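You operate a simulated robot arm through the tools that you are given. There is no shell and no other tool. Be economical: measure what you need, move in short steps, check, and stop when the job is done.

You run a simulated two-armed robot. Do the job below in one go: nothing can be reset, and whatever is moved stays where it is left.

## Task
Pick up the bottle marked "foam" from the long table with one hand, pass it to the other hand and put it on the carton end of the long table. Set down upright: bottle.

It is judged by the outcome, as a careful person would: the job done as asked, and still so three seconds after it is handed in. It fails if anything else is knocked over, pushed out of place, dropped, spilled or broken.

## Robot
Two 7-joint arms with two-finger parallel grippers on one trunk, on a base that drives. Base frame: it is fixed to the floor where the robot stands at the start and does not move with it; the origin is under the middle of the robot, x ahead of it, y to its left, z up. Lengths are in m, angles in rad, forces in N, time in s.
The left shoulder is at the start at [0.05, 0.168, 1.182], the right one opposite. With the tool pointing down near the work surface each hand reaches from about 0.22 to 0.66 m from the robot's upright axis, wherever it stands, measured 20 degrees to its own side. Places, roughly: carton end of the long table [2.4, 0.1, 0.9]. Payload 1.57 kg a hand.
Tool frame (each hand has its own): the origin (TCP) lies between the finger pads and is the grasp point; the fingertips stand 0.03 m ahead of it; z points along the fingers, y is the line along which they close. Largest opening 0.08 m; finger width 0.017, thickness 0.012; the body of the gripper, 0.04 by 0.082 m, starts 0.08 m behind the TCP.
Orientation is that of the tool frame in the base frame, as a unit quaternion [x, y, z, w]. With the fingers straight down and closing along the base's y, the tool's x points along the base's -x, its y along +y and its z along -z.

## Interface
- The arms move only by the tool apply_moves. It takes "left_rows", "right_rows" or both (then of equal length, played together; a hand with none holds still); each is a list of rows, each an object (a shift or turn left out is 0, a gripper value left out holds the last) with "delta_pos": the shift along the tool's x, y, z in units of 25 mm (1.0 is 25 mm), a list of three; "delta_rot": the turn, a rotation vector about the tool's x, y, z in units of 8 degrees (1.0 is 8 degrees), a list of three. In form: [{"delta_pos": [x, y, z], "delta_rot": [rx, ry, rz]}, ...]. A call has 1 to 12 rows; each row shifts and turns the commanded pose from where the row before left it, along the tool's axes as they then stand. "left_grip" and "right_grip" are, for a hand that has rows, the gripper command, from -1 (fully open) to 1 (shut), values between in proportion, set as the call begins (left out, the last holds). A call with a number of a shift or a turn outside -1 to 1 is refused whole. Rows are played at 5 a second. More than 0.05 m and 0.15 rad between two rows, or a gripper value outside its range, and nothing of the call is played. A pose out of reach is approached as far as the arm can. The call stops where the force on the tool passes 40 N (or 10 N more than at its start, if that is more) or the arm is blocked; 0.2 s more then pass. The fingers move at their own pace (about 0.045 m/s each) and stop on an object; they squeeze with about 43 N. The grip force told is the motor's: it shows also when the fingers shut on nothing. Time passes only in rows, and 0.2 s behind the last, so rows that do not move let the fingers close. The reply holds the time, the measured pose of the TCP, the force on the tool along the base axes, the opening and the grip force, in the units named above and with some noise, with the torque about the TCP (base axes, N m) and any sound that the robot's microphone picked up.
- Cameras (640 x 400 px; columns grow to the right, rows downward): "scene" is now at [0.118, -0.0134, 1.3809]; the picture's right is [-0.14, -0.99, 0.00], its down [-0.59, 0.08, -0.80] and it looks along [0.79, -0.11, -0.60] (base axes); focal length 270 px, centre (320, 200). "left" rides on the left gripper at [0.072, 0.007, -0.122] in its tool frame; the picture's right is [-0.09, 1.00, 0.00], its down [-0.84, -0.08, -0.54] and it looks along [-0.54, -0.05, 0.84] (tool axes); focal length 238 px, centre (320, 200). "right" rides on the right gripper at [0.072, -0.007, -0.122] in its tool frame; the picture's right is [0.09, 1.00, 0.00], its down [-0.84, 0.08, -0.54] and it looks along [-0.54, 0.05, 0.84] (tool axes); focal length 238 px, centre (320, 200). There is no depth. A picture from a camera that has moved, and an enlarged one, comes with that camera's place and axes in the base frame and with its lens. The place of the scene camera against the robot may be out by one fixed shift of up to 0.018 m in any direction.
- grab_frame(camera): a new picture of that camera. It takes no simulated time.
- slide_trunk(by): slides the trunk up (or, below 0, down) by that many m; the arms and the scene camera ride with it, the base frame stays. It gives what a move gives, with no picture.
- roll_base(legs): drives the robot by 1 to 6 legs, each [ahead, left, turn to the left] in m, m and rad, along the robot's own axes; the way and the turn of a leg run together, so that a leg with both is an arc; at most 1.5 m and 3.142 rad a leg. The arms and the cameras ride along, it lands a little off, and it stops where it bumps. It gives what a move gives.
- turn_head(pan, tilt): turns the head with the scene camera to pan (to the left, within 1.396 rad either way) and tilt (down, from -0.506 to 1.204), counted from straight ahead of the robot. It gives what a move gives.
- zoom(camera, box): a new picture of the part [left, top, right, bottom] of that camera's present view, enlarged. It takes no simulated time.
- job_done(): hands the job in; it is judged then, once.

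Go step by step. Nothing tells you exact positions but the pictures and the camera data: compare them with the known pose of the tool, close in by small moves and look again before you grip or let go. The budget is 120 turns and 100 pictures, counting those below and the enlarged ones. Unless the task says otherwise, let go and move clear before handing in, and close with one line.

The tools are called as name(argument=value, ...) on one line, values as JSON. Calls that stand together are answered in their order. apply_moves: Moves the arms, as the interface text tells. Its arguments: {"type":"object","properties":{"left_rows":{"type":"array"},"left_grip":{"type":"number"},"right_rows":{"type":"array"},"right_grip":{"type":"number"}},"required":[]} The other tools are called the same way: slide_trunk (by) slides the trunk up or down; roll_base (legs) drives the base; turn_head (pan, tilt) turns the head that bears the scene camera; grab_frame (camera) takes a picture; zoom (camera, box) takes an enlarged picture of a part of a camera's view; job_done () hands the job in.

At the start:

```text
time: 0.0
left_tcp_pos: [0.397, 0.1083, 1.194]
left_ee_rot: [0.0, 1.0, 0.0, 0.0]
left_force: [0.2, 0.2, -0.7]
left_moment: [0.0, 0.0, 0.01]
left_gripper_width: 0.0799
left_gripper_force: 0.2
right_tcp_pos: [0.3702, -0.2953, 1.2152]
right_ee_rot: [0.001, 1.0, 0.001, -0.001]
right_force: [0.9, -0.3, -0.9]
right_moment: [-0.02, 0.04, -0.01]
right_gripper_width: 0.08
right_gripper_force: 0.0
trunk travel left (down, up): [-0.35, 0.093]
robot x, y, heading: [-0.0025, -0.0035, 0.002]
head pan, tilt: [-0.141, 0.644]
```

scene: 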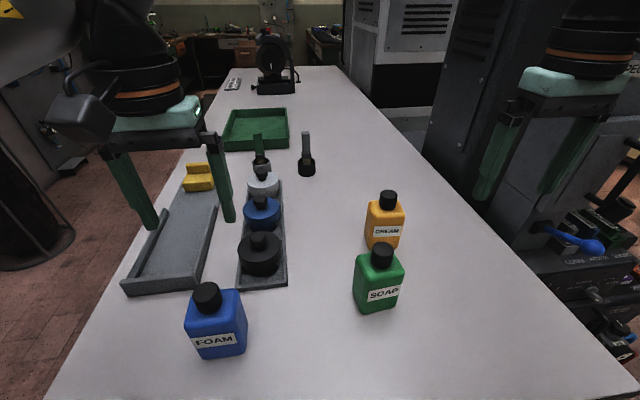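
right: 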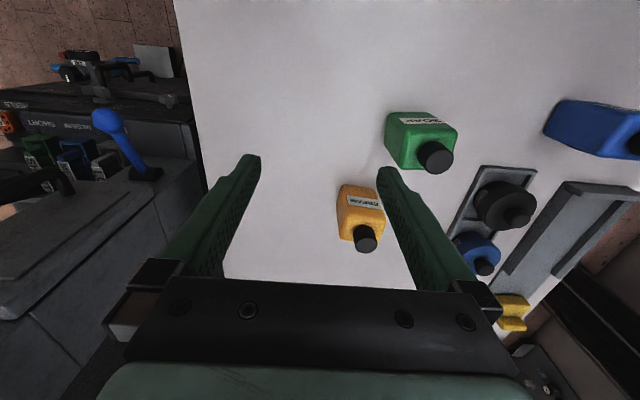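
left: 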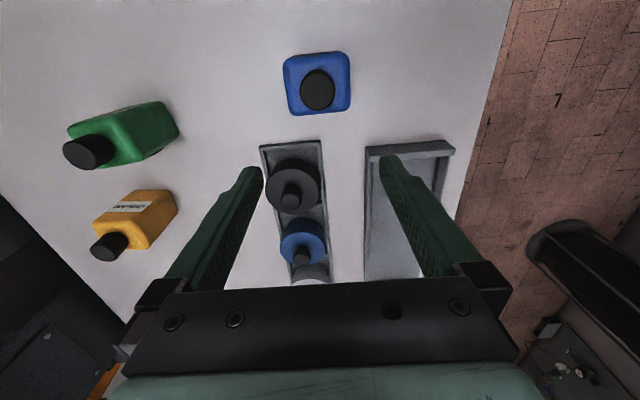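

I see the blue FOAM bottle near the left hand, at about [0.34, 0.11]. First I'll look at the far end and the ways round the table.

turn_head(pan=0.0, tilt=0.15)

grab_frame(camera="scene")

turn_head(pan=0.9, tilt=0.4)

grab_frame(camera="scene")

turn_head(pan=-0.9, tilt=0.4)

grab_frame(camera="scene")

```text
time: 0.9
left_tcp_pos: [0.3968, 0.1085, 1.1931]
left_ee_rot: [0.0, 1.0, 0.0, 0.0]
left_force: [0.4, -0.3, 0.7]
left_moment: [-0.03, -0.04, -0.03]
left_gripper_width: 0.08
left_gripper_force: 0.0
right_tcp_pos: [0.3718, -0.2969, 1.2136]
right_ee_rot: [0.0, 1.0, 0.002, 0.0]
right_force: [0.2, -0.7, 0.1]
right_moment: [0.02, 0.01, 0.04]
right_gripper_width: 0.0801
right_gripper_force: 0.0
trunk travel left (down, up): [-0.35, 0.093]
robot x, y, heading: [-0.0025, -0.0003, -0.002]
head pan, tilt: [0.0, 0.15]
```

```text
96 pictures are left
camera scene: at [0.1246, -0.0011, 1.4261], right [0.0, -1.0, 0.0], down [-0.15, 0.0, -0.99], along [0.99, 0.0, -0.15], focal length 270 px, centre (320, 200)
```

scene: 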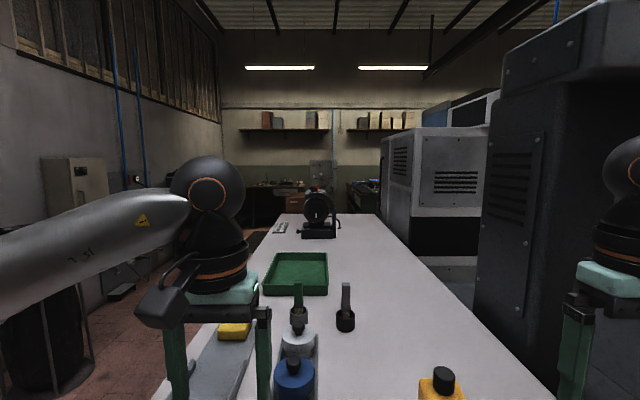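

```text
time: 2.1
left_tcp_pos: [0.397, 0.1078, 1.1928]
left_ee_rot: [0.0, 1.0, 0.0, 0.0]
left_force: [-0.8, 0.3, -0.3]
left_moment: [0.01, 0.01, -0.01]
left_gripper_width: 0.0799
left_gripper_force: 0.0
right_tcp_pos: [0.37, -0.2961, 1.2152]
right_ee_rot: [0.001, 1.0, 0.001, -0.001]
right_force: [0.5, 0.9, 1.6]
right_moment: [0.02, -0.01, -0.03]
right_gripper_width: 0.0802
right_gripper_force: 0.2
trunk travel left (down, up): [-0.35, 0.093]
robot x, y, heading: [0.0022, -0.0014, 0.001]
head pan, tilt: [0.901, 0.4]
```

```text
95 pictures are left
camera scene: at [0.0895, 0.0715, 1.4029], right [0.78, -0.62, 0.0], down [-0.24, -0.3, -0.92], along [0.57, 0.72, -0.39], focal length 270 px, centre (320, 200)
```

scene: 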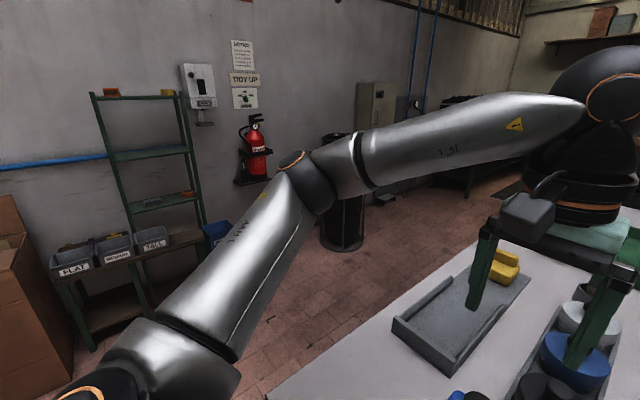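

```text
time: 3.9
left_tcp_pos: [0.3963, 0.1085, 1.195]
left_ee_rot: [0.001, 1.0, 0.0, -0.001]
left_force: [-0.1, -0.3, -0.9]
left_moment: [0.0, -0.02, 0.0]
left_gripper_width: 0.0799
left_gripper_force: 0.0
right_tcp_pos: [0.3703, -0.2956, 1.2154]
right_ee_rot: [0.001, 1.0, 0.001, 0.0]
right_force: [-0.3, 0.4, 0.0]
right_moment: [0.01, 0.02, -0.02]
right_gripper_width: 0.0798
right_gripper_force: 0.0
trunk travel left (down, up): [-0.35, 0.093]
robot x, y, heading: [-0.0008, -0.0048, 0.002]
head pan, tilt: [-0.901, 0.4]
```

```text
94 pictures are left
camera scene: at [0.0895, -0.0737, 1.4029], right [-0.78, -0.62, 0.0], down [-0.24, 0.3, -0.92], along [0.57, -0.72, -0.39], focal length 270 px, centre (320, 200)
```

scene: 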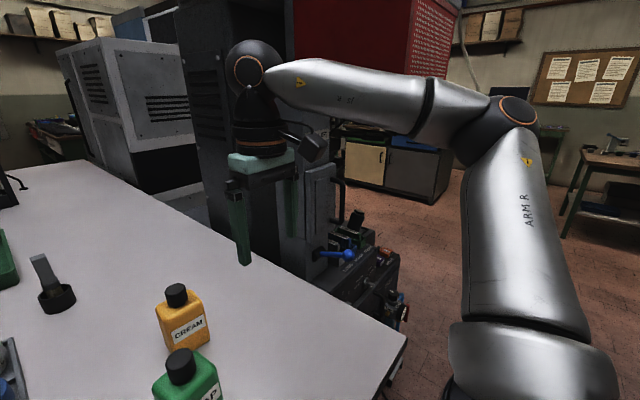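

The right side is shut off by machines, but the left aisle is open. Now I'll look closely at the bottle.

turn_head(pan=0.2, tilt=0.9)

grab_frame(camera="scene")

zoom(camera="left", box=[240, 20, 400, 120])

```text
time: 5.3
left_tcp_pos: [0.397, 0.1089, 1.1932]
left_ee_rot: [0.0, 1.0, 0.0, 0.0]
left_force: [0.0, 0.3, 0.8]
left_moment: [-0.04, 0.03, -0.01]
left_gripper_width: 0.0798
left_gripper_force: 0.1
right_tcp_pos: [0.37, -0.2969, 1.2153]
right_ee_rot: [0.001, 1.0, 0.001, -0.001]
right_force: [0.3, -0.2, 0.2]
right_moment: [-0.01, -0.01, 0.01]
right_gripper_width: 0.0802
right_gripper_force: 0.0
trunk travel left (down, up): [-0.35, 0.093]
robot x, y, heading: [-0.0019, -0.0019, 0.0]
head pan, tilt: [0.201, 0.901]
```

```text
93 pictures are left
camera scene: at [0.1059, 0.0139, 1.3599], right [0.2, -0.98, 0.0], down [-0.77, -0.16, -0.62], along [0.61, 0.12, -0.78], focal length 270 px, centre (320, 200)
```

scene: 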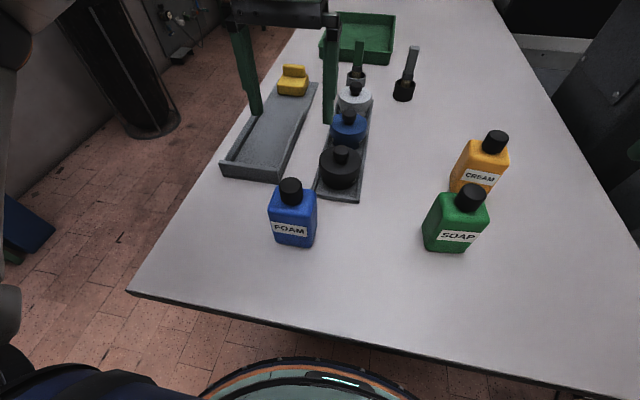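

```text
4.00 times, centred on (320, 70) of left
camera zoom: at [0.3242, 0.115, 1.3167], right [0.09, 1.0, 0.0], down [0.84, -0.08, 0.54], along [0.54, -0.05, -0.84], focal length 953 px, centre (320, 720)
```

zoom: 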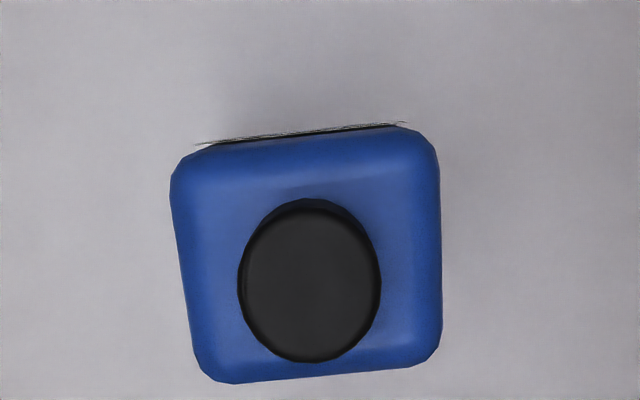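

The bottle cap top is at about [0.359, 0.109, 1.063], the cap is about 35 mm wide, and the bottle stands square to the base axes. I'll take it by the cap from above with the left hand, coming partway down first.

apply_moves(left_rows=[{"delta_pos": [0.76, 0.02, 0]}, {"delta_pos": [0.76, 0.02, 0]}, {"delta_pos": [0, 0, 1]}, {"delta_pos": [0, 0, 1]}, {"delta_pos": [0, 0, 0.8]}, {"delta_pos": [0, 0, 0]}], left_grip=-1)

grab_frame(camera="left")

grab_frame(camera="scene")

```text
time: 6.7
left_tcp_pos: [0.3588, 0.1101, 1.1225]
left_ee_rot: [-0.002, 1.0, 0.0, 0.001]
left_force: [-0.1, 0.5, 0.7]
left_moment: [0.0, 0.0, 0.0]
left_gripper_width: 0.0802
left_gripper_force: 0.1
right_tcp_pos: [0.3703, -0.2973, 1.2162]
right_ee_rot: [0.001, 1.0, 0.001, 0.0]
right_force: [-0.9, 0.3, 0.1]
right_moment: [0.01, 0.0, 0.02]
right_gripper_width: 0.0801
right_gripper_force: 0.1
trunk travel left (down, up): [-0.35, 0.093]
robot x, y, heading: [-0.001, 0.0006, -0.002]
head pan, tilt: [0.201, 0.901]
```

```text
91 pictures are left
camera left: at [0.2857, 0.1165, 1.2456], right [0.09, 1.0, 0.0], down [0.84, -0.08, 0.54], along [0.54, -0.05, -0.84], focal length 238 px, centre (320, 200)
```

left: 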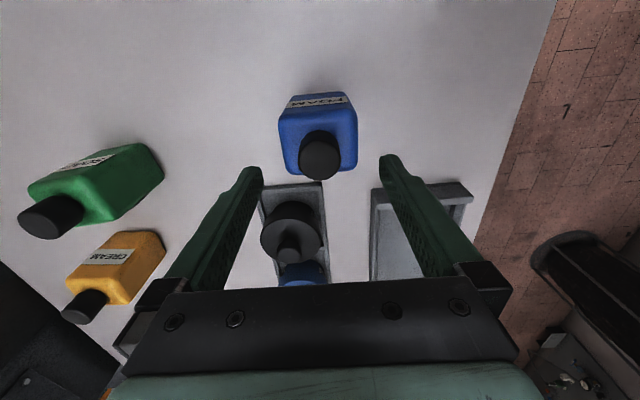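

```text
90 pictures are left
camera scene: at [0.1058, 0.0139, 1.3599], right [0.2, -0.98, 0.0], down [-0.77, -0.16, -0.62], along [0.61, 0.12, -0.78], focal length 270 px, centre (320, 200)
```

scene: 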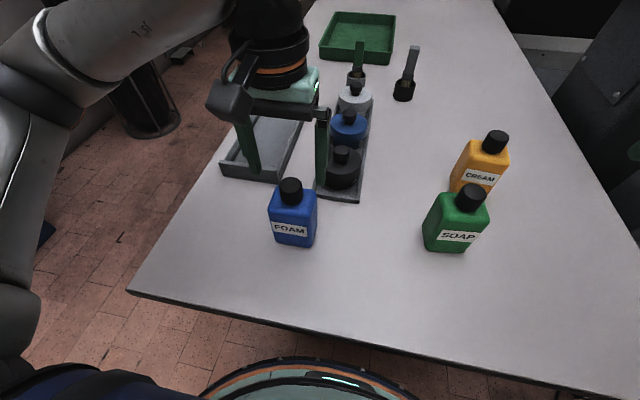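

zoom(camera="left", box=[240, 80, 400, 180])

```text
4.00 times, centred on (320, 130) of left
camera zoom: at [0.2857, 0.1165, 1.2456], right [0.09, 1.0, 0.0], down [0.84, -0.08, 0.54], along [0.54, -0.05, -0.84], focal length 953 px, centre (320, 480)
```

zoom: 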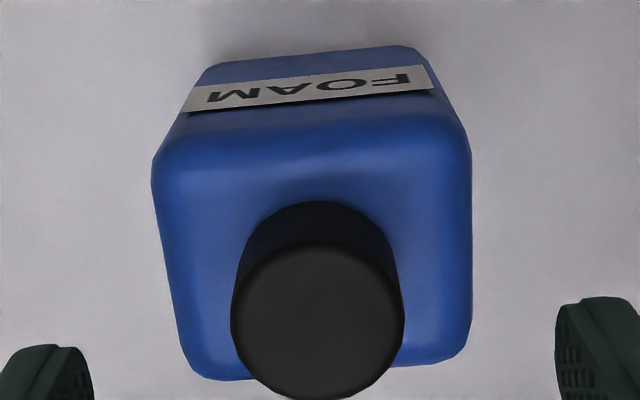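

The cap top is at about [0.362, 0.110, 1.066], right under the hand. I'll go down the last 55 mm and close.

apply_moves(left_rows=[{"delta_pos": [-0.12, 0, 0.8]}, {"delta_pos": [0, 0, 0.8]}, {"delta_pos": [0, 0, 0.6]}, {"delta_pos": [0, 0, 0]}])

grab_frame(camera="left")

grab_frame(camera="scene")

```text
time: 7.7
left_tcp_pos: [0.3609, 0.1089, 1.0678]
left_ee_rot: [0.0, 1.0, 0.0, 0.001]
left_force: [-0.2, -0.4, -0.5]
left_moment: [-0.01, -0.01, 0.0]
left_gripper_width: 0.08
left_gripper_force: 0.1
right_tcp_pos: [0.369, -0.2967, 1.2152]
right_ee_rot: [0.0, 1.0, 0.001, -0.001]
right_force: [0.1, -0.7, -0.2]
right_moment: [-0.01, -0.04, 0.04]
right_gripper_width: 0.0802
right_gripper_force: 0.0
trunk travel left (down, up): [-0.35, 0.093]
robot x, y, heading: [-0.001, 0.0023, 0.003]
head pan, tilt: [0.201, 0.901]
```

```text
88 pictures are left
camera left: at [0.2886, 0.1161, 1.1909], right [0.09, 1.0, 0.0], down [0.84, -0.08, 0.54], along [0.54, -0.05, -0.84], focal length 238 px, centre (320, 200)
```

left: 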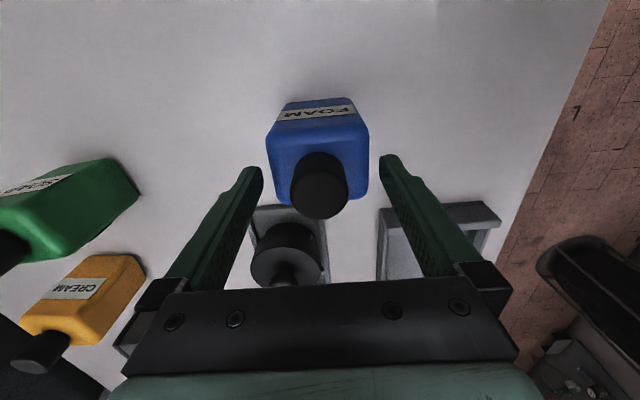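

```text
87 pictures are left
camera scene: at [0.1058, 0.0139, 1.3599], right [0.2, -0.98, 0.0], down [-0.77, -0.16, -0.62], along [0.61, 0.12, -0.78], focal length 270 px, centre (320, 200)
```

scene: 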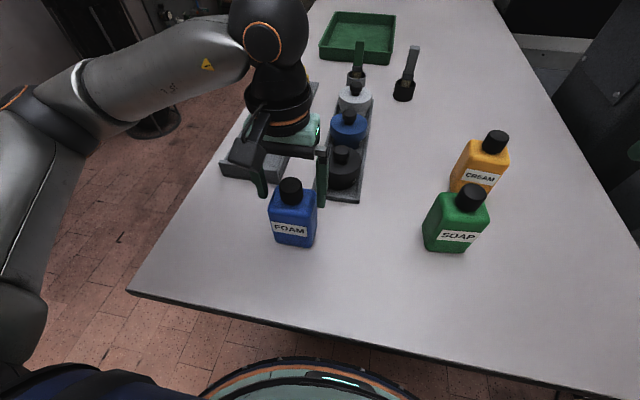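

The cap top sits right at the TCP in both views. Closing the left hand.

apply_moves(left_rows=[{}, {}, {}, {}, {}, {}], left_grip=1)

grab_frame(camera="left")

```text
time: 9.1
left_tcp_pos: [0.3612, 0.1089, 1.0688]
left_ee_rot: [0.0, 1.0, 0.0, -0.001]
left_force: [-0.4, -1.1, -1.0]
left_moment: [-0.01, 0.02, 0.01]
left_gripper_width: 0.0692
left_gripper_force: 43.1
right_tcp_pos: [0.3703, -0.2962, 1.215]
right_ee_rot: [0.001, 1.0, 0.001, 0.0]
right_force: [-0.8, 0.1, 0.0]
right_moment: [0.01, -0.01, 0.01]
right_gripper_width: 0.0802
right_gripper_force: 0.0
trunk travel left (down, up): [-0.35, 0.093]
robot x, y, heading: [0.001, -0.0011, -0.004]
head pan, tilt: [0.201, 0.901]
```

```text
86 pictures are left
camera left: at [0.2889, 0.1162, 1.1909], right [0.09, 1.0, 0.0], down [0.84, -0.08, 0.54], along [0.54, -0.05, -0.84], focal length 238 px, centre (320, 200)
```

left: 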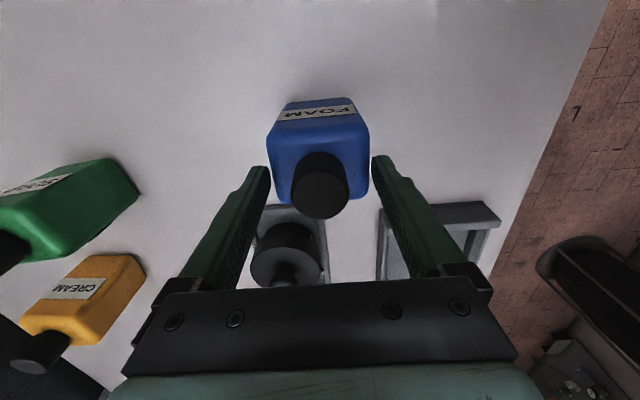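

The fingers stopped at 69 mm, so the tips have caught the bottle's shoulders rather than the cap. The shoulder is about 7 mm higher than I took it to be; I'll open, rise 11 mm and take the cap.

apply_moves(left_rows=[{}, {}, {}, {"delta_pos": [0, 0, -0.44]}, {}], left_grip=-1)

apply_moves(left_rows=[{}, {}, {}, {}, {}, {}], left_grip=1)

grab_frame(camera="left")

```text
time: 10.3
left_tcp_pos: [0.3622, 0.1099, 1.079]
left_ee_rot: [0.0, 1.0, 0.0, 0.0]
left_force: [0.6, -0.1, 0.2]
left_moment: [0.03, -0.03, -0.03]
left_gripper_width: 0.0799
left_gripper_force: 0.0
right_tcp_pos: [0.3702, -0.2955, 1.2162]
right_ee_rot: [0.001, 1.0, 0.001, -0.001]
right_force: [-0.4, -0.4, -0.5]
right_moment: [-0.04, -0.01, 0.0]
right_gripper_width: 0.0798
right_gripper_force: 0.0
trunk travel left (down, up): [-0.35, 0.093]
robot x, y, heading: [0.0019, 0.002, 0.007]
head pan, tilt: [0.201, 0.901]
```

```text
time: 11.7
left_tcp_pos: [0.3615, 0.1093, 1.0801]
left_ee_rot: [0.001, 1.0, 0.0, 0.0]
left_force: [0.4, 0.4, 1.0]
left_moment: [0.14, 0.01, -0.01]
left_gripper_width: 0.0305
left_gripper_force: 39.7
right_tcp_pos: [0.3694, -0.297, 1.2148]
right_ee_rot: [0.001, 1.0, 0.001, -0.001]
right_force: [-0.9, 0.2, -0.1]
right_moment: [0.02, 0.02, 0.02]
right_gripper_width: 0.0799
right_gripper_force: 0.1
trunk travel left (down, up): [-0.35, 0.093]
robot x, y, heading: [-0.0017, 0.0014, 0.003]
head pan, tilt: [0.201, 0.901]
```

```text
85 pictures are left
camera left: at [0.2891, 0.1162, 1.2023], right [0.09, 1.0, 0.0], down [0.84, -0.08, 0.54], along [0.54, -0.05, -0.84], focal length 238 px, centre (320, 200)
```

left: 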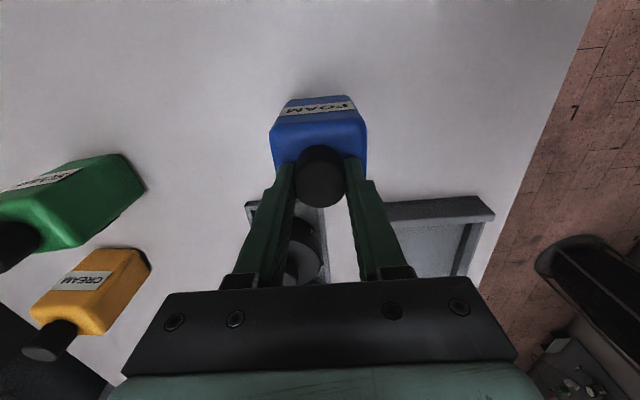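

The left hand now holds the cap (30 mm). I'll lift it and check.

apply_moves(left_rows=[{"delta_pos": [0, 0, -0.3]}, {"delta_pos": [0, 0, -0.5]}, {"delta_pos": [0, 0, -0.8]}, {"delta_pos": [0, 0, -0.8]}, {"delta_pos": [0, 0, -0.8]}, {"delta_pos": [0, 0, -0.8]}, {}])

grab_frame(camera="left")

grab_frame(camera="scene")

```text
time: 13.3
left_tcp_pos: [0.3611, 0.1098, 1.1815]
left_ee_rot: [0.0, 1.0, 0.0, -0.001]
left_force: [0.7, 0.5, -3.3]
left_moment: [0.04, 0.03, -0.01]
left_gripper_width: 0.0307
left_gripper_force: 39.9
right_tcp_pos: [0.3707, -0.2958, 1.2153]
right_ee_rot: [0.0, 1.0, 0.0, -0.001]
right_force: [0.3, 0.2, 0.2]
right_moment: [-0.03, 0.03, 0.0]
right_gripper_width: 0.0799
right_gripper_force: 0.0
trunk travel left (down, up): [-0.35, 0.093]
robot x, y, heading: [-0.0016, 0.002, 0.0]
head pan, tilt: [0.201, 0.901]
```

```text
84 pictures are left
camera left: at [0.2892, 0.1157, 1.3027], right [0.09, 1.0, 0.0], down [0.84, -0.08, 0.54], along [0.54, -0.05, -0.84], focal length 238 px, centre (320, 200)
```

left: 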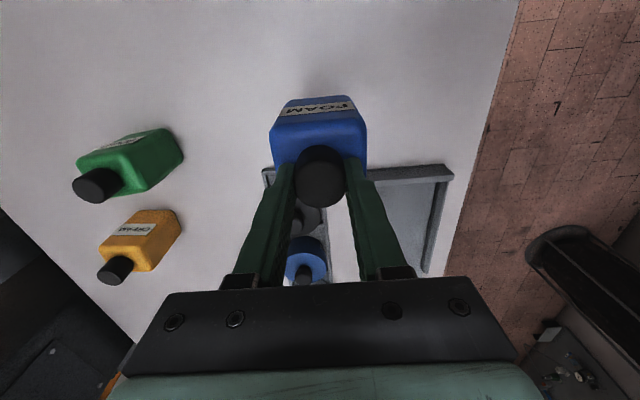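

```text
83 pictures are left
camera scene: at [0.1063, 0.0141, 1.3599], right [0.2, -0.98, 0.0], down [-0.77, -0.16, -0.62], along [0.61, 0.12, -0.78], focal length 270 px, centre (320, 200)
```

scene: 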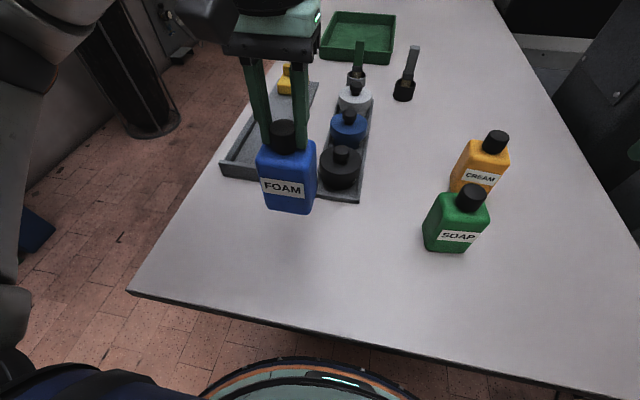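

The bottle hangs straight from the left hand. Next I'll bring the right hand inward and turn it so that it closes along x and points left and down.

apply_moves(right_rows=[{"delta_pos": [0, 0.9, 0]}, {"delta_pos": [0, 0.9, 0]}, {"delta_pos": [0, 0.9, 0]}, {"delta_pos": [0, 0.9, 0]}, {}], right_grip=-1)

apply_moves(right_rows=[{"delta_rot": [0, 0, -0.9375]}, {"delta_rot": [0, 0, -0.9375]}, {"delta_rot": [0, 0, -0.9375]}, {"delta_rot": [0, 0, -0.9375]}, {"delta_rot": [0, 0, -0.9375]}, {"delta_rot": [0, 0, -0.9375]}, {"delta_rot": [0, 0, -0.9375]}, {"delta_rot": [0, 0, -0.9375]}, {"delta_rot": [0, 0, -0.9375]}, {"delta_rot": [0, 0, -0.9375]}, {"delta_rot": [0, 0, -0.9375]}, {"delta_rot": [0, 0, -0.9375]}])

grab_frame(camera="scene")

```text
time: 14.5
left_tcp_pos: [0.3609, 0.1077, 1.1802]
left_ee_rot: [0.001, 1.0, 0.0, 0.0]
left_force: [0.4, 0.4, -4.3]
left_moment: [-0.01, 0.0, -0.02]
left_gripper_width: 0.0303
left_gripper_force: 39.7
right_tcp_pos: [0.3701, -0.2076, 1.2154]
right_ee_rot: [0.001, 1.0, 0.001, -0.002]
right_force: [0.5, -0.5, 0.7]
right_moment: [-0.01, -0.01, -0.01]
right_gripper_width: 0.08
right_gripper_force: 0.0
trunk travel left (down, up): [-0.35, 0.093]
robot x, y, heading: [-0.005, 0.0017, 0.002]
head pan, tilt: [0.201, 0.901]
```

```text
time: 17.1
left_tcp_pos: [0.3618, 0.1099, 1.1794]
left_ee_rot: [0.0, 1.0, -0.001, 0.0]
left_force: [-0.5, 0.4, -4.5]
left_moment: [0.01, 0.02, -0.02]
left_gripper_width: 0.0304
left_gripper_force: 40.1
right_tcp_pos: [0.2608, -0.1293, 1.213]
right_ee_rot: [-0.706, 0.709, 0.0, 0.0]
right_force: [1.7, 0.1, -0.2]
right_moment: [-0.01, 0.02, 0.04]
right_gripper_width: 0.0802
right_gripper_force: 0.0
right hand out of reach, approached as far as the arm can: row 8, 9, 10, 11, 12
trunk travel left (down, up): [-0.35, 0.093]
robot x, y, heading: [0.0014, -0.0016, 0.002]
head pan, tilt: [0.201, 0.901]
```

```text
82 pictures are left
camera scene: at [0.1059, 0.0144, 1.3599], right [0.2, -0.98, 0.0], down [-0.77, -0.16, -0.62], along [0.61, 0.12, -0.78], focal length 270 px, centre (320, 200)
```

scene: 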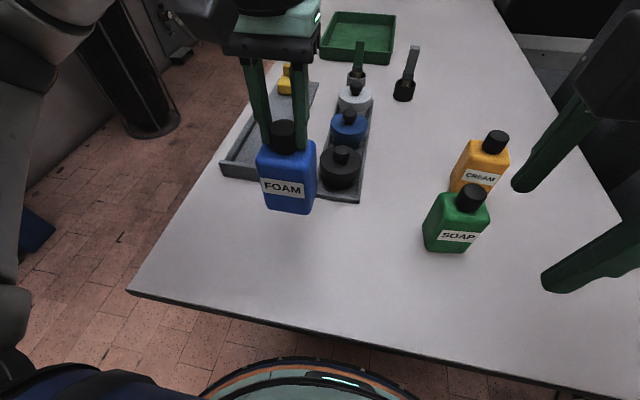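

The yaw was reached, but the hand slid off its position at the limit. I'll add the tilt, which swings the wrist outward, and see whether the arm is freer.

apply_moves(right_rows=[{"delta_rot": [0, -0.98, 0]}, {"delta_rot": [0, -0.98, 0]}, {"delta_rot": [0, -0.98, 0]}, {"delta_rot": [0, -0.98, 0]}, {"delta_rot": [0, -0.98, 0]}, {"delta_rot": [0, -0.98, 0]}, {"delta_rot": [0, -0.98, 0]}, {}])

grab_frame(camera="scene")

```text
time: 18.9
left_tcp_pos: [0.3626, 0.1092, 1.1798]
left_ee_rot: [0.0, 1.0, 0.0, 0.0]
left_force: [0.0, 0.1, -4.3]
left_moment: [0.0, -0.02, -0.02]
left_gripper_width: 0.0309
left_gripper_force: 40.1
right_tcp_pos: [0.1738, -0.0476, 1.2471]
right_ee_rot: [-0.626, 0.629, 0.326, 0.327]
right_force: [0.3, 0.2, -0.5]
right_moment: [0.0, 0.03, -0.01]
right_gripper_width: 0.0799
right_gripper_force: 0.2
right hand out of reach, approached as far as the arm can: row 1, 2, 3, 4, 5, 6, 7
trunk travel left (down, up): [-0.35, 0.093]
robot x, y, heading: [0.0044, 0.0009, -0.006]
head pan, tilt: [0.201, 0.901]
```

```text
81 pictures are left
camera scene: at [0.1062, 0.0141, 1.3599], right [0.2, -0.98, 0.0], down [-0.77, -0.16, -0.62], along [0.61, 0.12, -0.78], focal length 270 px, centre (320, 200)
```

scene: 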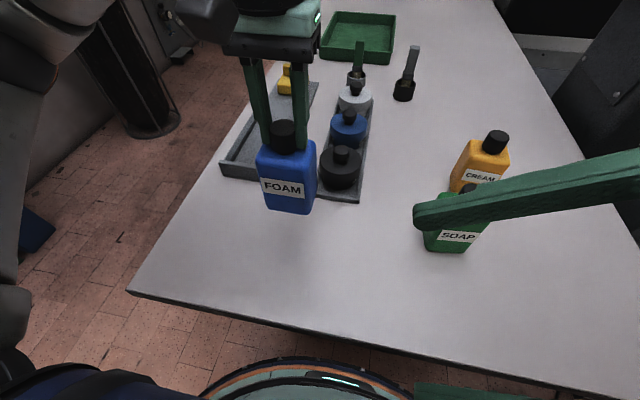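

In this turn the arm can't reach, so I'll back out. Instead I'll meet halfway: the right hand points forward-left (45° yaw) and the left hand turns the bottle 45°.

apply_moves(right_rows=[{"delta_rot": [0, 0.98, 0]}, {"delta_rot": [0, 0.98, 0]}, {"delta_rot": [0, 0.98, 0]}, {"delta_rot": [0, 0.98, 0]}, {"delta_rot": [0, 0.98, 0]}, {"delta_rot": [0, 0.98, 0]}, {"delta_rot": [0, 0.98, 0]}, {}])

apply_moves(right_rows=[{"delta_rot": [0, 0, 0.9375]}, {"delta_rot": [0, 0, 0.9375]}, {"delta_rot": [0, 0, 0.9375]}, {"delta_rot": [0, 0, 0.9375]}, {"delta_rot": [0, 0, 0.9375]}, {"delta_rot": [0, 0, 0.9375]}, {}])

```text
time: 19.6
left_tcp_pos: [0.3619, 0.1088, 1.1785]
left_ee_rot: [0.0, 1.0, 0.0, -0.001]
left_force: [-0.1, -0.1, -3.7]
left_moment: [0.02, 0.0, 0.03]
left_gripper_width: 0.0304
left_gripper_force: 39.9
right_tcp_pos: [0.1774, -0.0501, 1.2443]
right_ee_rot: [-0.667, 0.677, 0.221, 0.219]
right_force: [3.4, -13.9, -5.6]
right_moment: [2.29, 0.36, 0.49]
right_gripper_width: 0.0802
right_gripper_force: 0.0
trunk travel left (down, up): [-0.35, 0.093]
robot x, y, heading: [0.0018, 0.0007, 0.0]
head pan, tilt: [0.201, 0.901]
stopped in row 3 (right hand): the force on the tool passed its limit (the readings are from after the stop); the commanded pose is now the measured one
```

```text
time: 21.2
left_tcp_pos: [0.3609, 0.1095, 1.1796]
left_ee_rot: [0.0, 1.0, 0.0, 0.0]
left_force: [-1.4, 0.0, -3.8]
left_moment: [-0.02, -0.03, 0.02]
left_gripper_width: 0.0307
left_gripper_force: 40.1
right_tcp_pos: [0.1772, -0.05, 1.2449]
right_ee_rot: [-0.358, 0.88, 0.289, 0.118]
right_force: [1.8, -15.7, -10.8]
right_moment: [3.03, 0.07, 0.45]
right_gripper_width: 0.0801
right_gripper_force: 0.1
trunk travel left (down, up): [-0.35, 0.093]
robot x, y, heading: [-0.0036, -0.0021, 0.001]
head pan, tilt: [0.201, 0.901]
```

The right hand is pressing on something, probably the robot's own body close in. I'll look before moving it out.

turn_head(pan=-0.3, tilt=1.2)

grab_frame(camera="scene")

grab_frame(camera="right")

```text
time: 22.1
left_tcp_pos: [0.3628, 0.1088, 1.1793]
left_ee_rot: [0.0, 1.0, 0.001, 0.001]
left_force: [0.5, 0.2, -3.8]
left_moment: [-0.03, -0.04, -0.03]
left_gripper_width: 0.0306
left_gripper_force: 39.3
right_tcp_pos: [0.175, -0.0546, 1.2386]
right_ee_rot: [-0.359, 0.884, 0.28, 0.108]
right_force: [6.3, -5.0, -59.2]
right_moment: [5.29, -0.49, 0.58]
right_gripper_width: 0.08
right_gripper_force: 0.0
trunk travel left (down, up): [-0.35, 0.093]
robot x, y, heading: [0.0001, -0.0005, 0.001]
head pan, tilt: [-0.3, 1.201]
```

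```text
80 pictures are left
camera scene: at [0.0993, 0.0088, 1.3507], right [0.15, -0.99, 0.0], down [-0.85, -0.12, -0.52], along [0.51, 0.08, -0.86], focal length 270 px, centre (320, 200)
```

scene: 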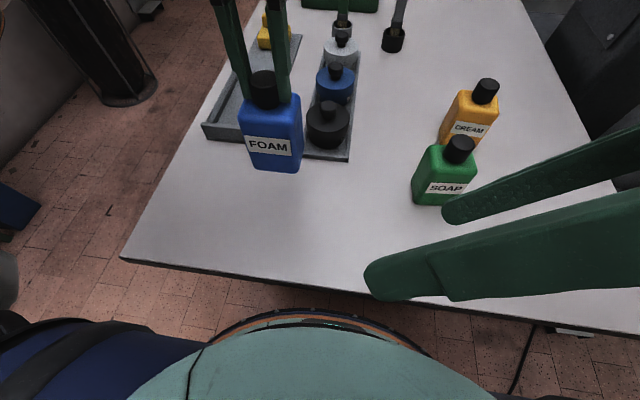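

```text
79 pictures are left
camera right: at [0.1284, -0.1693, 1.3069], right [-0.76, 0.53, 0.38], down [0.55, 0.21, 0.81], along [0.35, 0.82, -0.46], focal length 238 px, centre (320, 200)
```

right: 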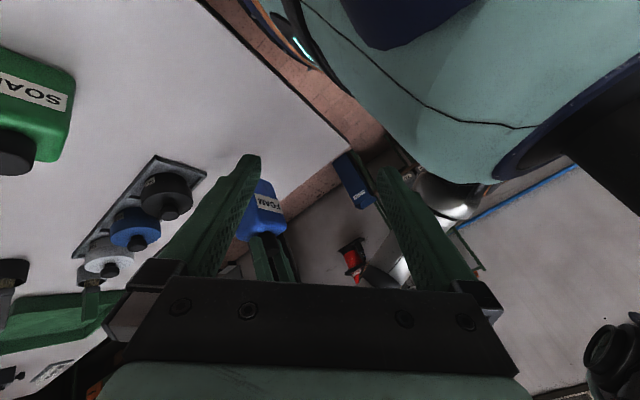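

The right gripper is jammed near the head and body. I'll move it forward and to the right, away from the body.

apply_moves(right_rows=[{"delta_pos": [-0.6, -0.6, 0]}, {"delta_pos": [-0.22, -0.91, -0.35]}, {"delta_pos": [-0.22, -0.91, -0.35]}, {"delta_pos": [-0.22, -0.91, -0.35]}, {"delta_pos": [-0.22, -0.91, -0.35]}, {"delta_pos": [-0.22, -0.91, -0.35]}, {}])

```text
time: 23.7
left_tcp_pos: [0.3613, 0.1087, 1.1786]
left_ee_rot: [-0.001, 1.0, 0.0, 0.0]
left_force: [-0.8, -0.5, -3.8]
left_moment: [0.02, 0.01, 0.0]
left_gripper_width: 0.0306
left_gripper_force: 40.0
right_tcp_pos: [0.294, -0.1266, 1.2443]
right_ee_rot: [-0.359, 0.88, 0.288, 0.117]
right_force: [0.2, 0.3, 0.3]
right_moment: [-0.01, -0.04, 0.03]
right_gripper_width: 0.0801
right_gripper_force: 0.0
trunk travel left (down, up): [-0.35, 0.093]
robot x, y, heading: [0.0, 0.0046, 0.006]
head pan, tilt: [-0.3, 1.201]
```

The hand is free. Now I'll turn it to point forward-left and 35° below horizontal, with the closing line level.

apply_moves(right_rows=[{"delta_rot": [0.471, -0.594, -0.258]}, {"delta_rot": [0.471, -0.594, -0.258]}, {"delta_rot": [0.471, -0.594, -0.258]}, {"delta_rot": [0.471, -0.594, -0.258]}, {"delta_rot": [0.471, -0.594, -0.258]}, {"delta_rot": [0.471, -0.594, -0.258]}, {}])

turn_head(pan=0.0, tilt=0.8)

grab_frame(camera="scene")

```text
time: 25.3
left_tcp_pos: [0.361, 0.1083, 1.1797]
left_ee_rot: [0.0, 1.0, 0.001, 0.0]
left_force: [-0.6, 0.4, -3.5]
left_moment: [0.0, -0.05, 0.02]
left_gripper_width: 0.0305
left_gripper_force: 39.8
right_tcp_pos: [0.2967, -0.1269, 1.2448]
right_ee_rot: [-0.339, 0.819, 0.177, 0.427]
right_force: [0.1, -0.4, -0.2]
right_moment: [0.0, 0.0, 0.02]
right_gripper_width: 0.0801
right_gripper_force: 0.0
trunk travel left (down, up): [-0.35, 0.093]
robot x, y, heading: [-0.0029, -0.0025, -0.003]
head pan, tilt: [-0.3, 1.201]
```

```text
time: 26.2
left_tcp_pos: [0.3614, 0.1091, 1.1801]
left_ee_rot: [0.001, 1.0, 0.0, 0.001]
left_force: [0.4, 0.7, -4.5]
left_moment: [0.03, -0.02, 0.0]
left_gripper_width: 0.0308
left_gripper_force: 39.8
right_tcp_pos: [0.2959, -0.1266, 1.2444]
right_ee_rot: [-0.339, 0.82, 0.176, 0.426]
right_force: [-0.2, -0.1, 0.0]
right_moment: [-0.01, 0.0, 0.0]
right_gripper_width: 0.0799
right_gripper_force: 0.0
trunk travel left (down, up): [-0.35, 0.093]
robot x, y, heading: [-0.0013, 0.0023, 0.002]
head pan, tilt: [0.0, 0.799]
```

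```text
78 pictures are left
camera scene: at [0.1128, -0.001, 1.3677], right [0.0, -1.0, 0.0], down [-0.72, 0.0, -0.7], along [0.7, 0.0, -0.72], focal length 270 px, centre (320, 200)
```

scene: 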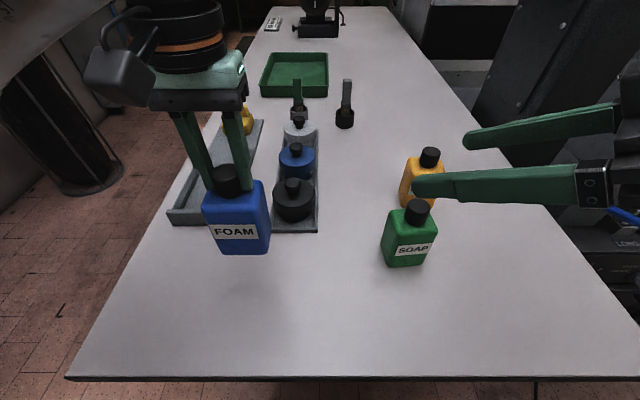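

The right hand is set as planned. Now I'll turn the left hand 45° while lifting, then bring the bottle toward the middle.

apply_moves(left_rows=[{"delta_pos": [0, 0, -0.4], "delta_rot": [0, 0, 0.9375]}, {"delta_pos": [0, 0, -0.4], "delta_rot": [0, 0, 0.9375]}, {"delta_pos": [0, 0, -0.4], "delta_rot": [0, 0, 0.9375]}, {"delta_pos": [0, 0, -0.4], "delta_rot": [0, 0, 0.9375]}, {"delta_pos": [0, 0, -0.4], "delta_rot": [0, 0, 0.9375]}, {"delta_pos": [0, 0, -0.4], "delta_rot": [0, 0, 0.9375]}, {"delta_pos": [-0.73, -0.06, 0]}, {"delta_pos": [-0.73, -0.06, 0]}, {"delta_pos": [-0.73, -0.06, 0]}, {"delta_pos": [-0.73, -0.06, 0]}, {"delta_pos": [-0.73, -0.06, 0]}, {}])

grab_frame(camera="scene")

grab_frame(camera="right")

grab_frame(camera="left")

```text
time: 28.8
left_tcp_pos: [0.4199, 0.0396, 1.2396]
left_ee_rot: [0.382, 0.924, 0.001, 0.0]
left_force: [0.2, 1.6, -3.6]
left_moment: [-0.01, -0.01, -0.02]
left_gripper_width: 0.0308
left_gripper_force: 39.8
right_tcp_pos: [0.296, -0.1276, 1.2448]
right_ee_rot: [-0.339, 0.82, 0.176, 0.426]
right_force: [-0.5, -0.1, 0.9]
right_moment: [-0.02, -0.02, -0.02]
right_gripper_width: 0.0804
right_gripper_force: 0.0
trunk travel left (down, up): [-0.35, 0.093]
robot x, y, heading: [0.0014, 0.0003, -0.0]
head pan, tilt: [0.0, 0.799]
```

```text
77 pictures are left
camera scene: at [0.1128, -0.0008, 1.3678], right [0.0, -1.0, 0.0], down [-0.72, 0.0, -0.7], along [0.7, 0.0, -0.72], focal length 270 px, centre (320, 200)
```

scene: 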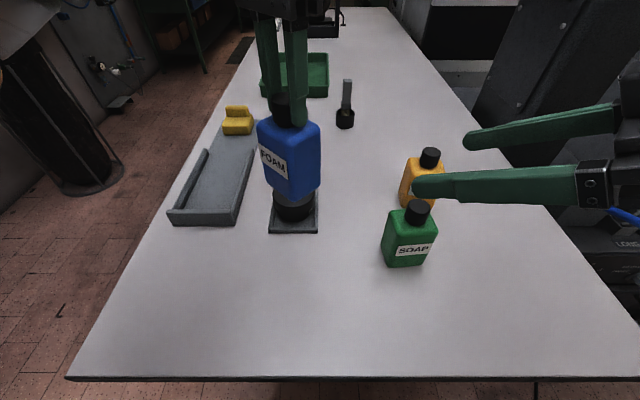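

```text
76 pictures are left
camera right: at [0.1999, -0.2314, 1.2558], right [-0.74, 0.67, -0.07], down [-0.03, 0.08, 1.0], along [0.67, 0.74, -0.04], focal length 238 px, centre (320, 200)
```

right: 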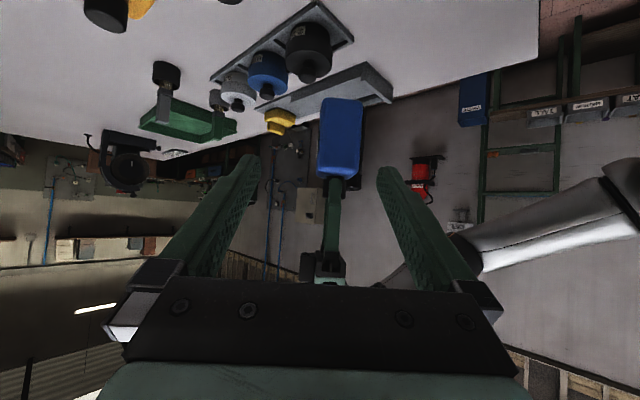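

```text
75 pictures are left
camera left: at [0.374, 0.0952, 1.3631], right [0.77, 0.64, 0.0], down [0.54, -0.65, 0.54], along [0.35, -0.42, -0.84], focal length 238 px, centre (320, 200)
```

left: 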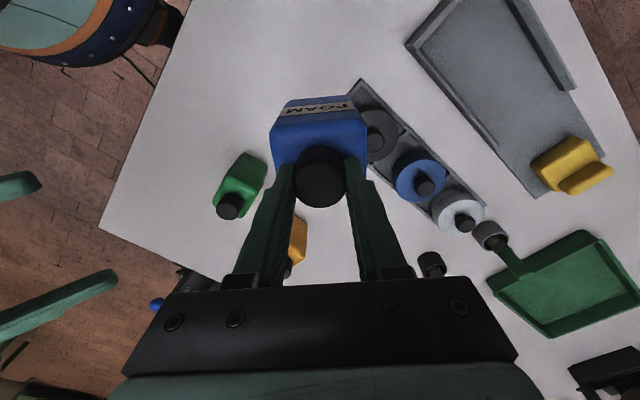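

Everything lines up: the right hand looks straight at the narrow face. Bringing the right hand to 0.12 m short of the grasp point.

apply_moves(right_rows=[{"delta_pos": [-0.36, 0.244, 0.8]}, {"delta_pos": [-0.36, 0.244, 0.8]}, {"delta_pos": [-0.36, 0.244, 0.8]}, {"delta_pos": [-0.36, 0.244, 0.8]}, {"delta_pos": [-0.36, 0.244, 0.8]}, {}])

grab_frame(camera="right")

grab_frame(camera="left")

grab_frame(camera="scene")

```text
time: 30.2
left_tcp_pos: [0.4204, 0.0384, 1.2411]
left_ee_rot: [0.383, 0.924, 0.0, 0.0]
left_force: [0.0, -0.2, -3.1]
left_moment: [0.02, 0.03, -0.01]
left_gripper_width: 0.0307
left_gripper_force: 39.3
right_tcp_pos: [0.351, -0.0289, 1.2223]
right_ee_rot: [-0.338, 0.82, 0.177, 0.426]
right_force: [0.3, -0.1, 0.4]
right_moment: [0.01, 0.06, 0.02]
right_gripper_width: 0.0799
right_gripper_force: 0.2
trunk travel left (down, up): [-0.35, 0.093]
robot x, y, heading: [-0.0018, 0.0005, -0.002]
head pan, tilt: [0.0, 0.799]
```

```text
74 pictures are left
camera right: at [0.2544, -0.1336, 1.2339], right [-0.74, 0.67, -0.07], down [-0.03, 0.08, 1.0], along [0.67, 0.74, -0.04], focal length 238 px, centre (320, 200)
```

right: 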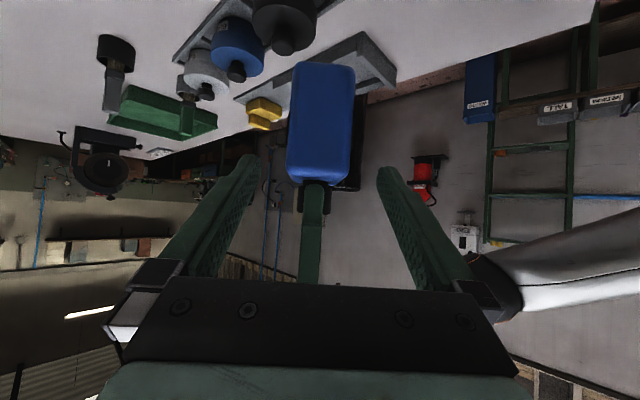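

```text
73 pictures are left
camera left: at [0.3737, 0.0945, 1.3632], right [0.77, 0.64, 0.0], down [0.54, -0.65, 0.54], along [0.35, -0.42, -0.84], focal length 238 px, centre (320, 200)
```

left: 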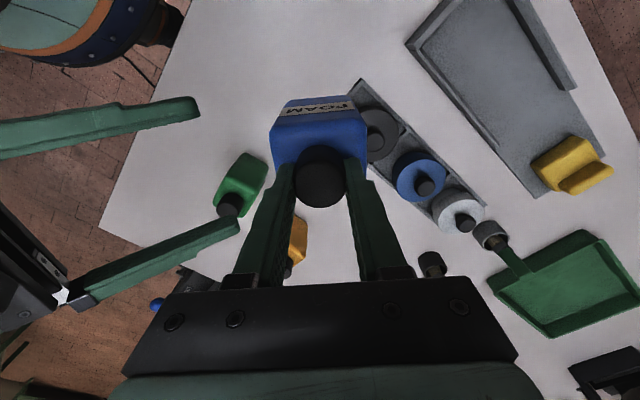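

```text
72 pictures are left
camera scene: at [0.1127, -0.0015, 1.3678], right [0.0, -1.0, 0.0], down [-0.72, 0.0, -0.7], along [0.7, 0.0, -0.72], focal length 270 px, centre (320, 200)
```

scene: 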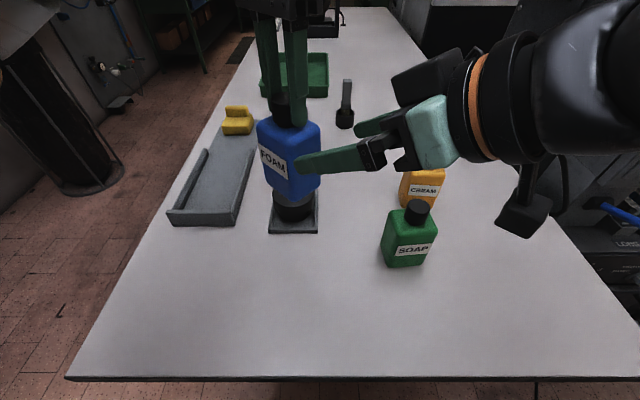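

The bottle sits centred between the right fingers. Advancing the last 0.12 m in two steps.

apply_moves(right_rows=[{"delta_pos": [0, 0, 0.8]}, {"delta_pos": [0, 0, 0.8]}, {"delta_pos": [0, 0, 0.8]}, {"delta_pos": [0, 0, 0.8]}, {}])

grab_frame(camera="right")

grab_frame(camera="left")

```text
time: 31.4
left_tcp_pos: [0.4202, 0.0383, 1.2419]
left_ee_rot: [0.382, 0.924, 0.0, 0.0]
left_force: [-0.8, 0.0, -3.7]
left_moment: [0.0, -0.01, 0.0]
left_gripper_width: 0.0306
left_gripper_force: 39.7
right_tcp_pos: [0.3974, 0.016, 1.1778]
right_ee_rot: [-0.339, 0.82, 0.177, 0.426]
right_force: [0.5, -0.6, -1.2]
right_moment: [0.03, 0.01, 0.0]
right_gripper_width: 0.0798
right_gripper_force: 0.1
trunk travel left (down, up): [-0.35, 0.093]
robot x, y, heading: [-0.0009, -0.0029, 0.003]
head pan, tilt: [0.0, 0.799]
```

```text
71 pictures are left
camera right: at [0.3009, -0.0875, 1.1889], right [-0.74, 0.67, -0.08], down [-0.03, 0.08, 1.0], along [0.67, 0.74, -0.04], focal length 238 px, centre (320, 200)
```

right: 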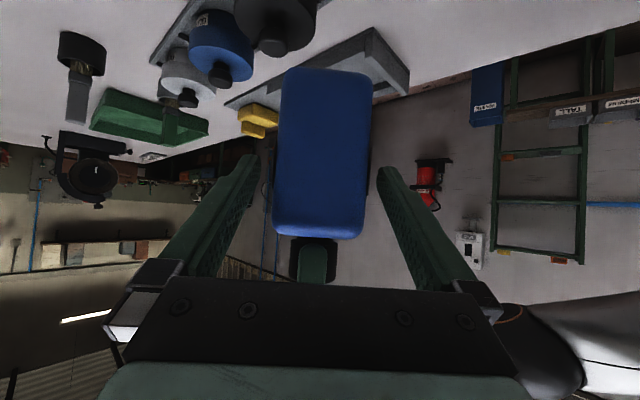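

```text
70 pictures are left
camera left: at [0.3734, 0.095, 1.3633], right [0.77, 0.64, 0.0], down [0.54, -0.65, 0.54], along [0.35, -0.42, -0.84], focal length 238 px, centre (320, 200)
```

left: 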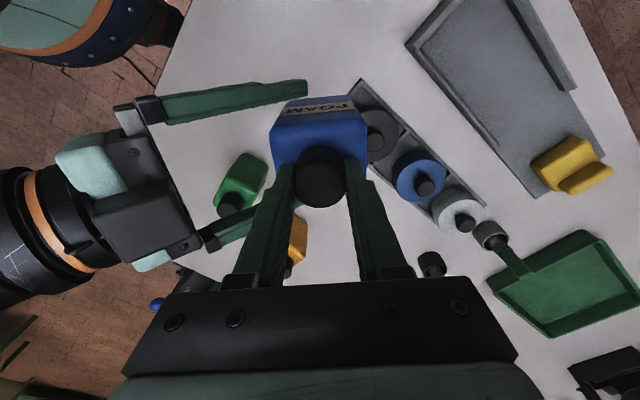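

Well centred. Advancing the last 37 mm, then I'll close.

apply_moves(right_rows=[{"delta_pos": [0, 0, 0.5]}, {"delta_pos": [0, 0, 0.5]}, {"delta_pos": [0, 0, 0.48]}, {}])

grab_frame(camera="right")

grab_frame(camera="scene")

```text
time: 32.4
left_tcp_pos: [0.4218, 0.0391, 1.2407]
left_ee_rot: [0.383, 0.924, -0.001, 0.0]
left_force: [-0.1, 0.8, -3.2]
left_moment: [0.02, 0.0, -0.01]
left_gripper_width: 0.0308
left_gripper_force: 39.5
right_tcp_pos: [0.4109, 0.0306, 1.1637]
right_ee_rot: [-0.339, 0.82, 0.178, 0.426]
right_force: [-0.5, -0.1, 0.1]
right_moment: [0.01, 0.01, 0.0]
right_gripper_width: 0.0803
right_gripper_force: 0.0
right hand out of reach, approached as far as the arm can: row 3
trunk travel left (down, up): [-0.35, 0.093]
robot x, y, heading: [0.0011, 0.0014, -0.001]
head pan, tilt: [0.0, 0.799]
```

```text
69 pictures are left
camera right: at [0.3158, -0.0748, 1.1743], right [-0.74, 0.67, -0.07], down [-0.03, 0.08, 1.0], along [0.67, 0.74, -0.04], focal length 238 px, centre (320, 200)
```

right: 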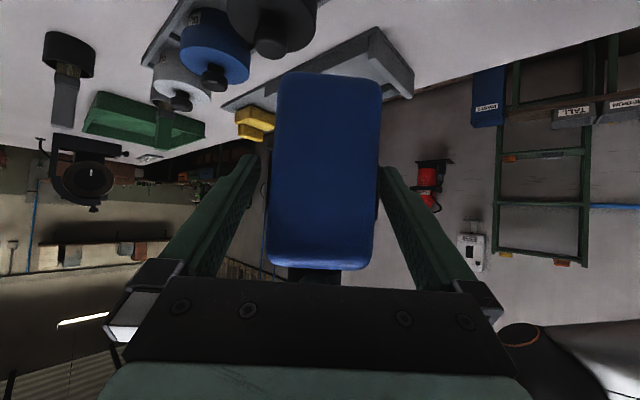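

```text
68 pictures are left
camera scene: at [0.113, -0.0011, 1.3677], right [0.0, -1.0, 0.0], down [-0.72, 0.0, -0.7], along [0.7, 0.0, -0.72], focal length 270 px, centre (320, 200)
```

scene: 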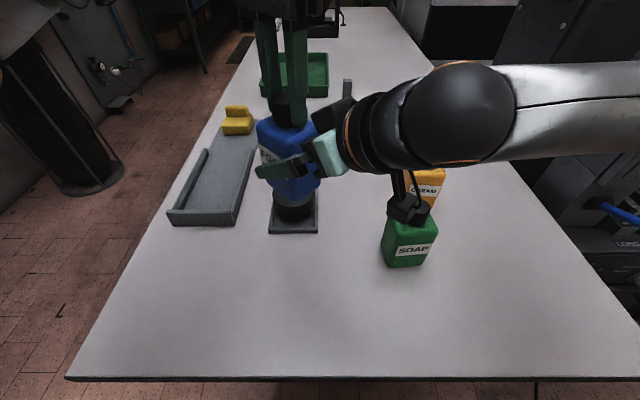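

The right hand reached its limit 14 mm short of the bottle axis. I'll bring the bottle in by 10 mm with the left hand, then close the right.

apply_moves(left_rows=[{"delta_pos": [0, -0.2, -0.1]}, {"delta_pos": [0, -0.2, -0.1]}, {}])

apply_moves(right_rows=[{}, {}, {}, {}, {}], right_grip=1)

grab_frame(camera="right")

grab_frame(camera="left")

```text
time: 33.2
left_tcp_pos: [0.414, 0.0326, 1.2451]
left_ee_rot: [0.383, 0.924, 0.001, 0.0]
left_force: [0.1, 0.0, -4.1]
left_moment: [-0.02, 0.0, -0.01]
left_gripper_width: 0.0309
left_gripper_force: 39.7
right_tcp_pos: [0.4116, 0.0299, 1.1641]
right_ee_rot: [-0.34, 0.819, 0.179, 0.426]
right_force: [0.0, 0.5, -0.6]
right_moment: [-0.04, -0.02, 0.03]
right_gripper_width: 0.08
right_gripper_force: 0.2
trunk travel left (down, up): [-0.35, 0.093]
robot x, y, heading: [-0.0025, -0.0012, -0.001]
head pan, tilt: [0.0, 0.799]
```

```text
time: 34.4
left_tcp_pos: [0.4129, 0.0323, 1.2449]
left_ee_rot: [0.382, 0.924, -0.001, 0.001]
left_force: [4.1, -6.2, -3.0]
left_moment: [-0.13, 0.01, 0.4]
left_gripper_width: 0.0308
left_gripper_force: 39.5
right_tcp_pos: [0.4102, 0.031, 1.1628]
right_ee_rot: [-0.34, 0.819, 0.178, 0.426]
right_force: [-4.3, 6.5, -1.0]
right_moment: [-0.44, -0.33, -0.37]
right_gripper_width: 0.0577
right_gripper_force: 42.9
trunk travel left (down, up): [-0.35, 0.093]
robot x, y, heading: [-0.0008, 0.0009, 0.005]
head pan, tilt: [0.0, 0.799]
```

```text
67 pictures are left
camera right: at [0.3153, -0.0745, 1.1742], right [-0.74, 0.66, -0.07], down [-0.03, 0.08, 1.0], along [0.67, 0.74, -0.04], focal length 238 px, centre (320, 200)
```

right: 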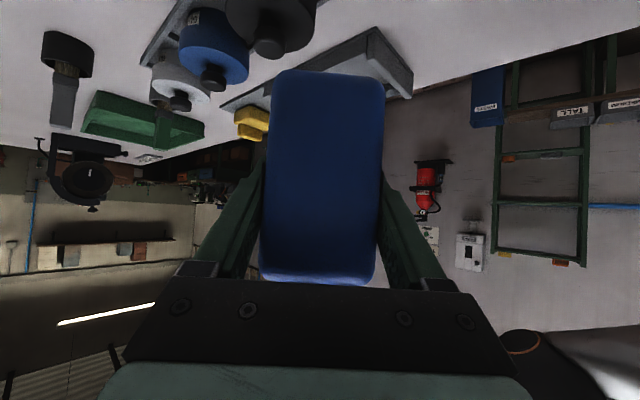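

```text
66 pictures are left
camera left: at [0.3668, 0.0876, 1.3679], right [0.77, 0.64, 0.0], down [0.54, -0.65, 0.54], along [0.35, -0.42, -0.84], focal length 238 px, centre (320, 200)
```

left: 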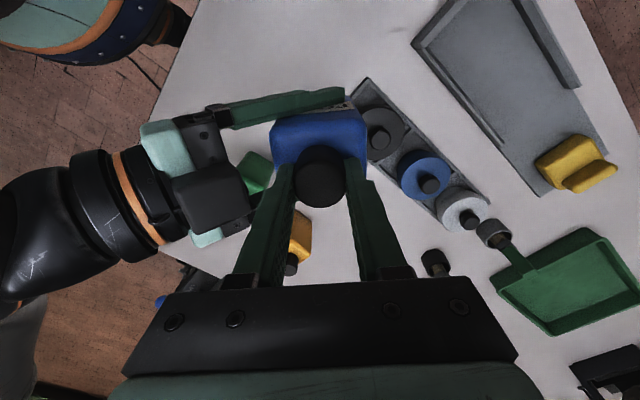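

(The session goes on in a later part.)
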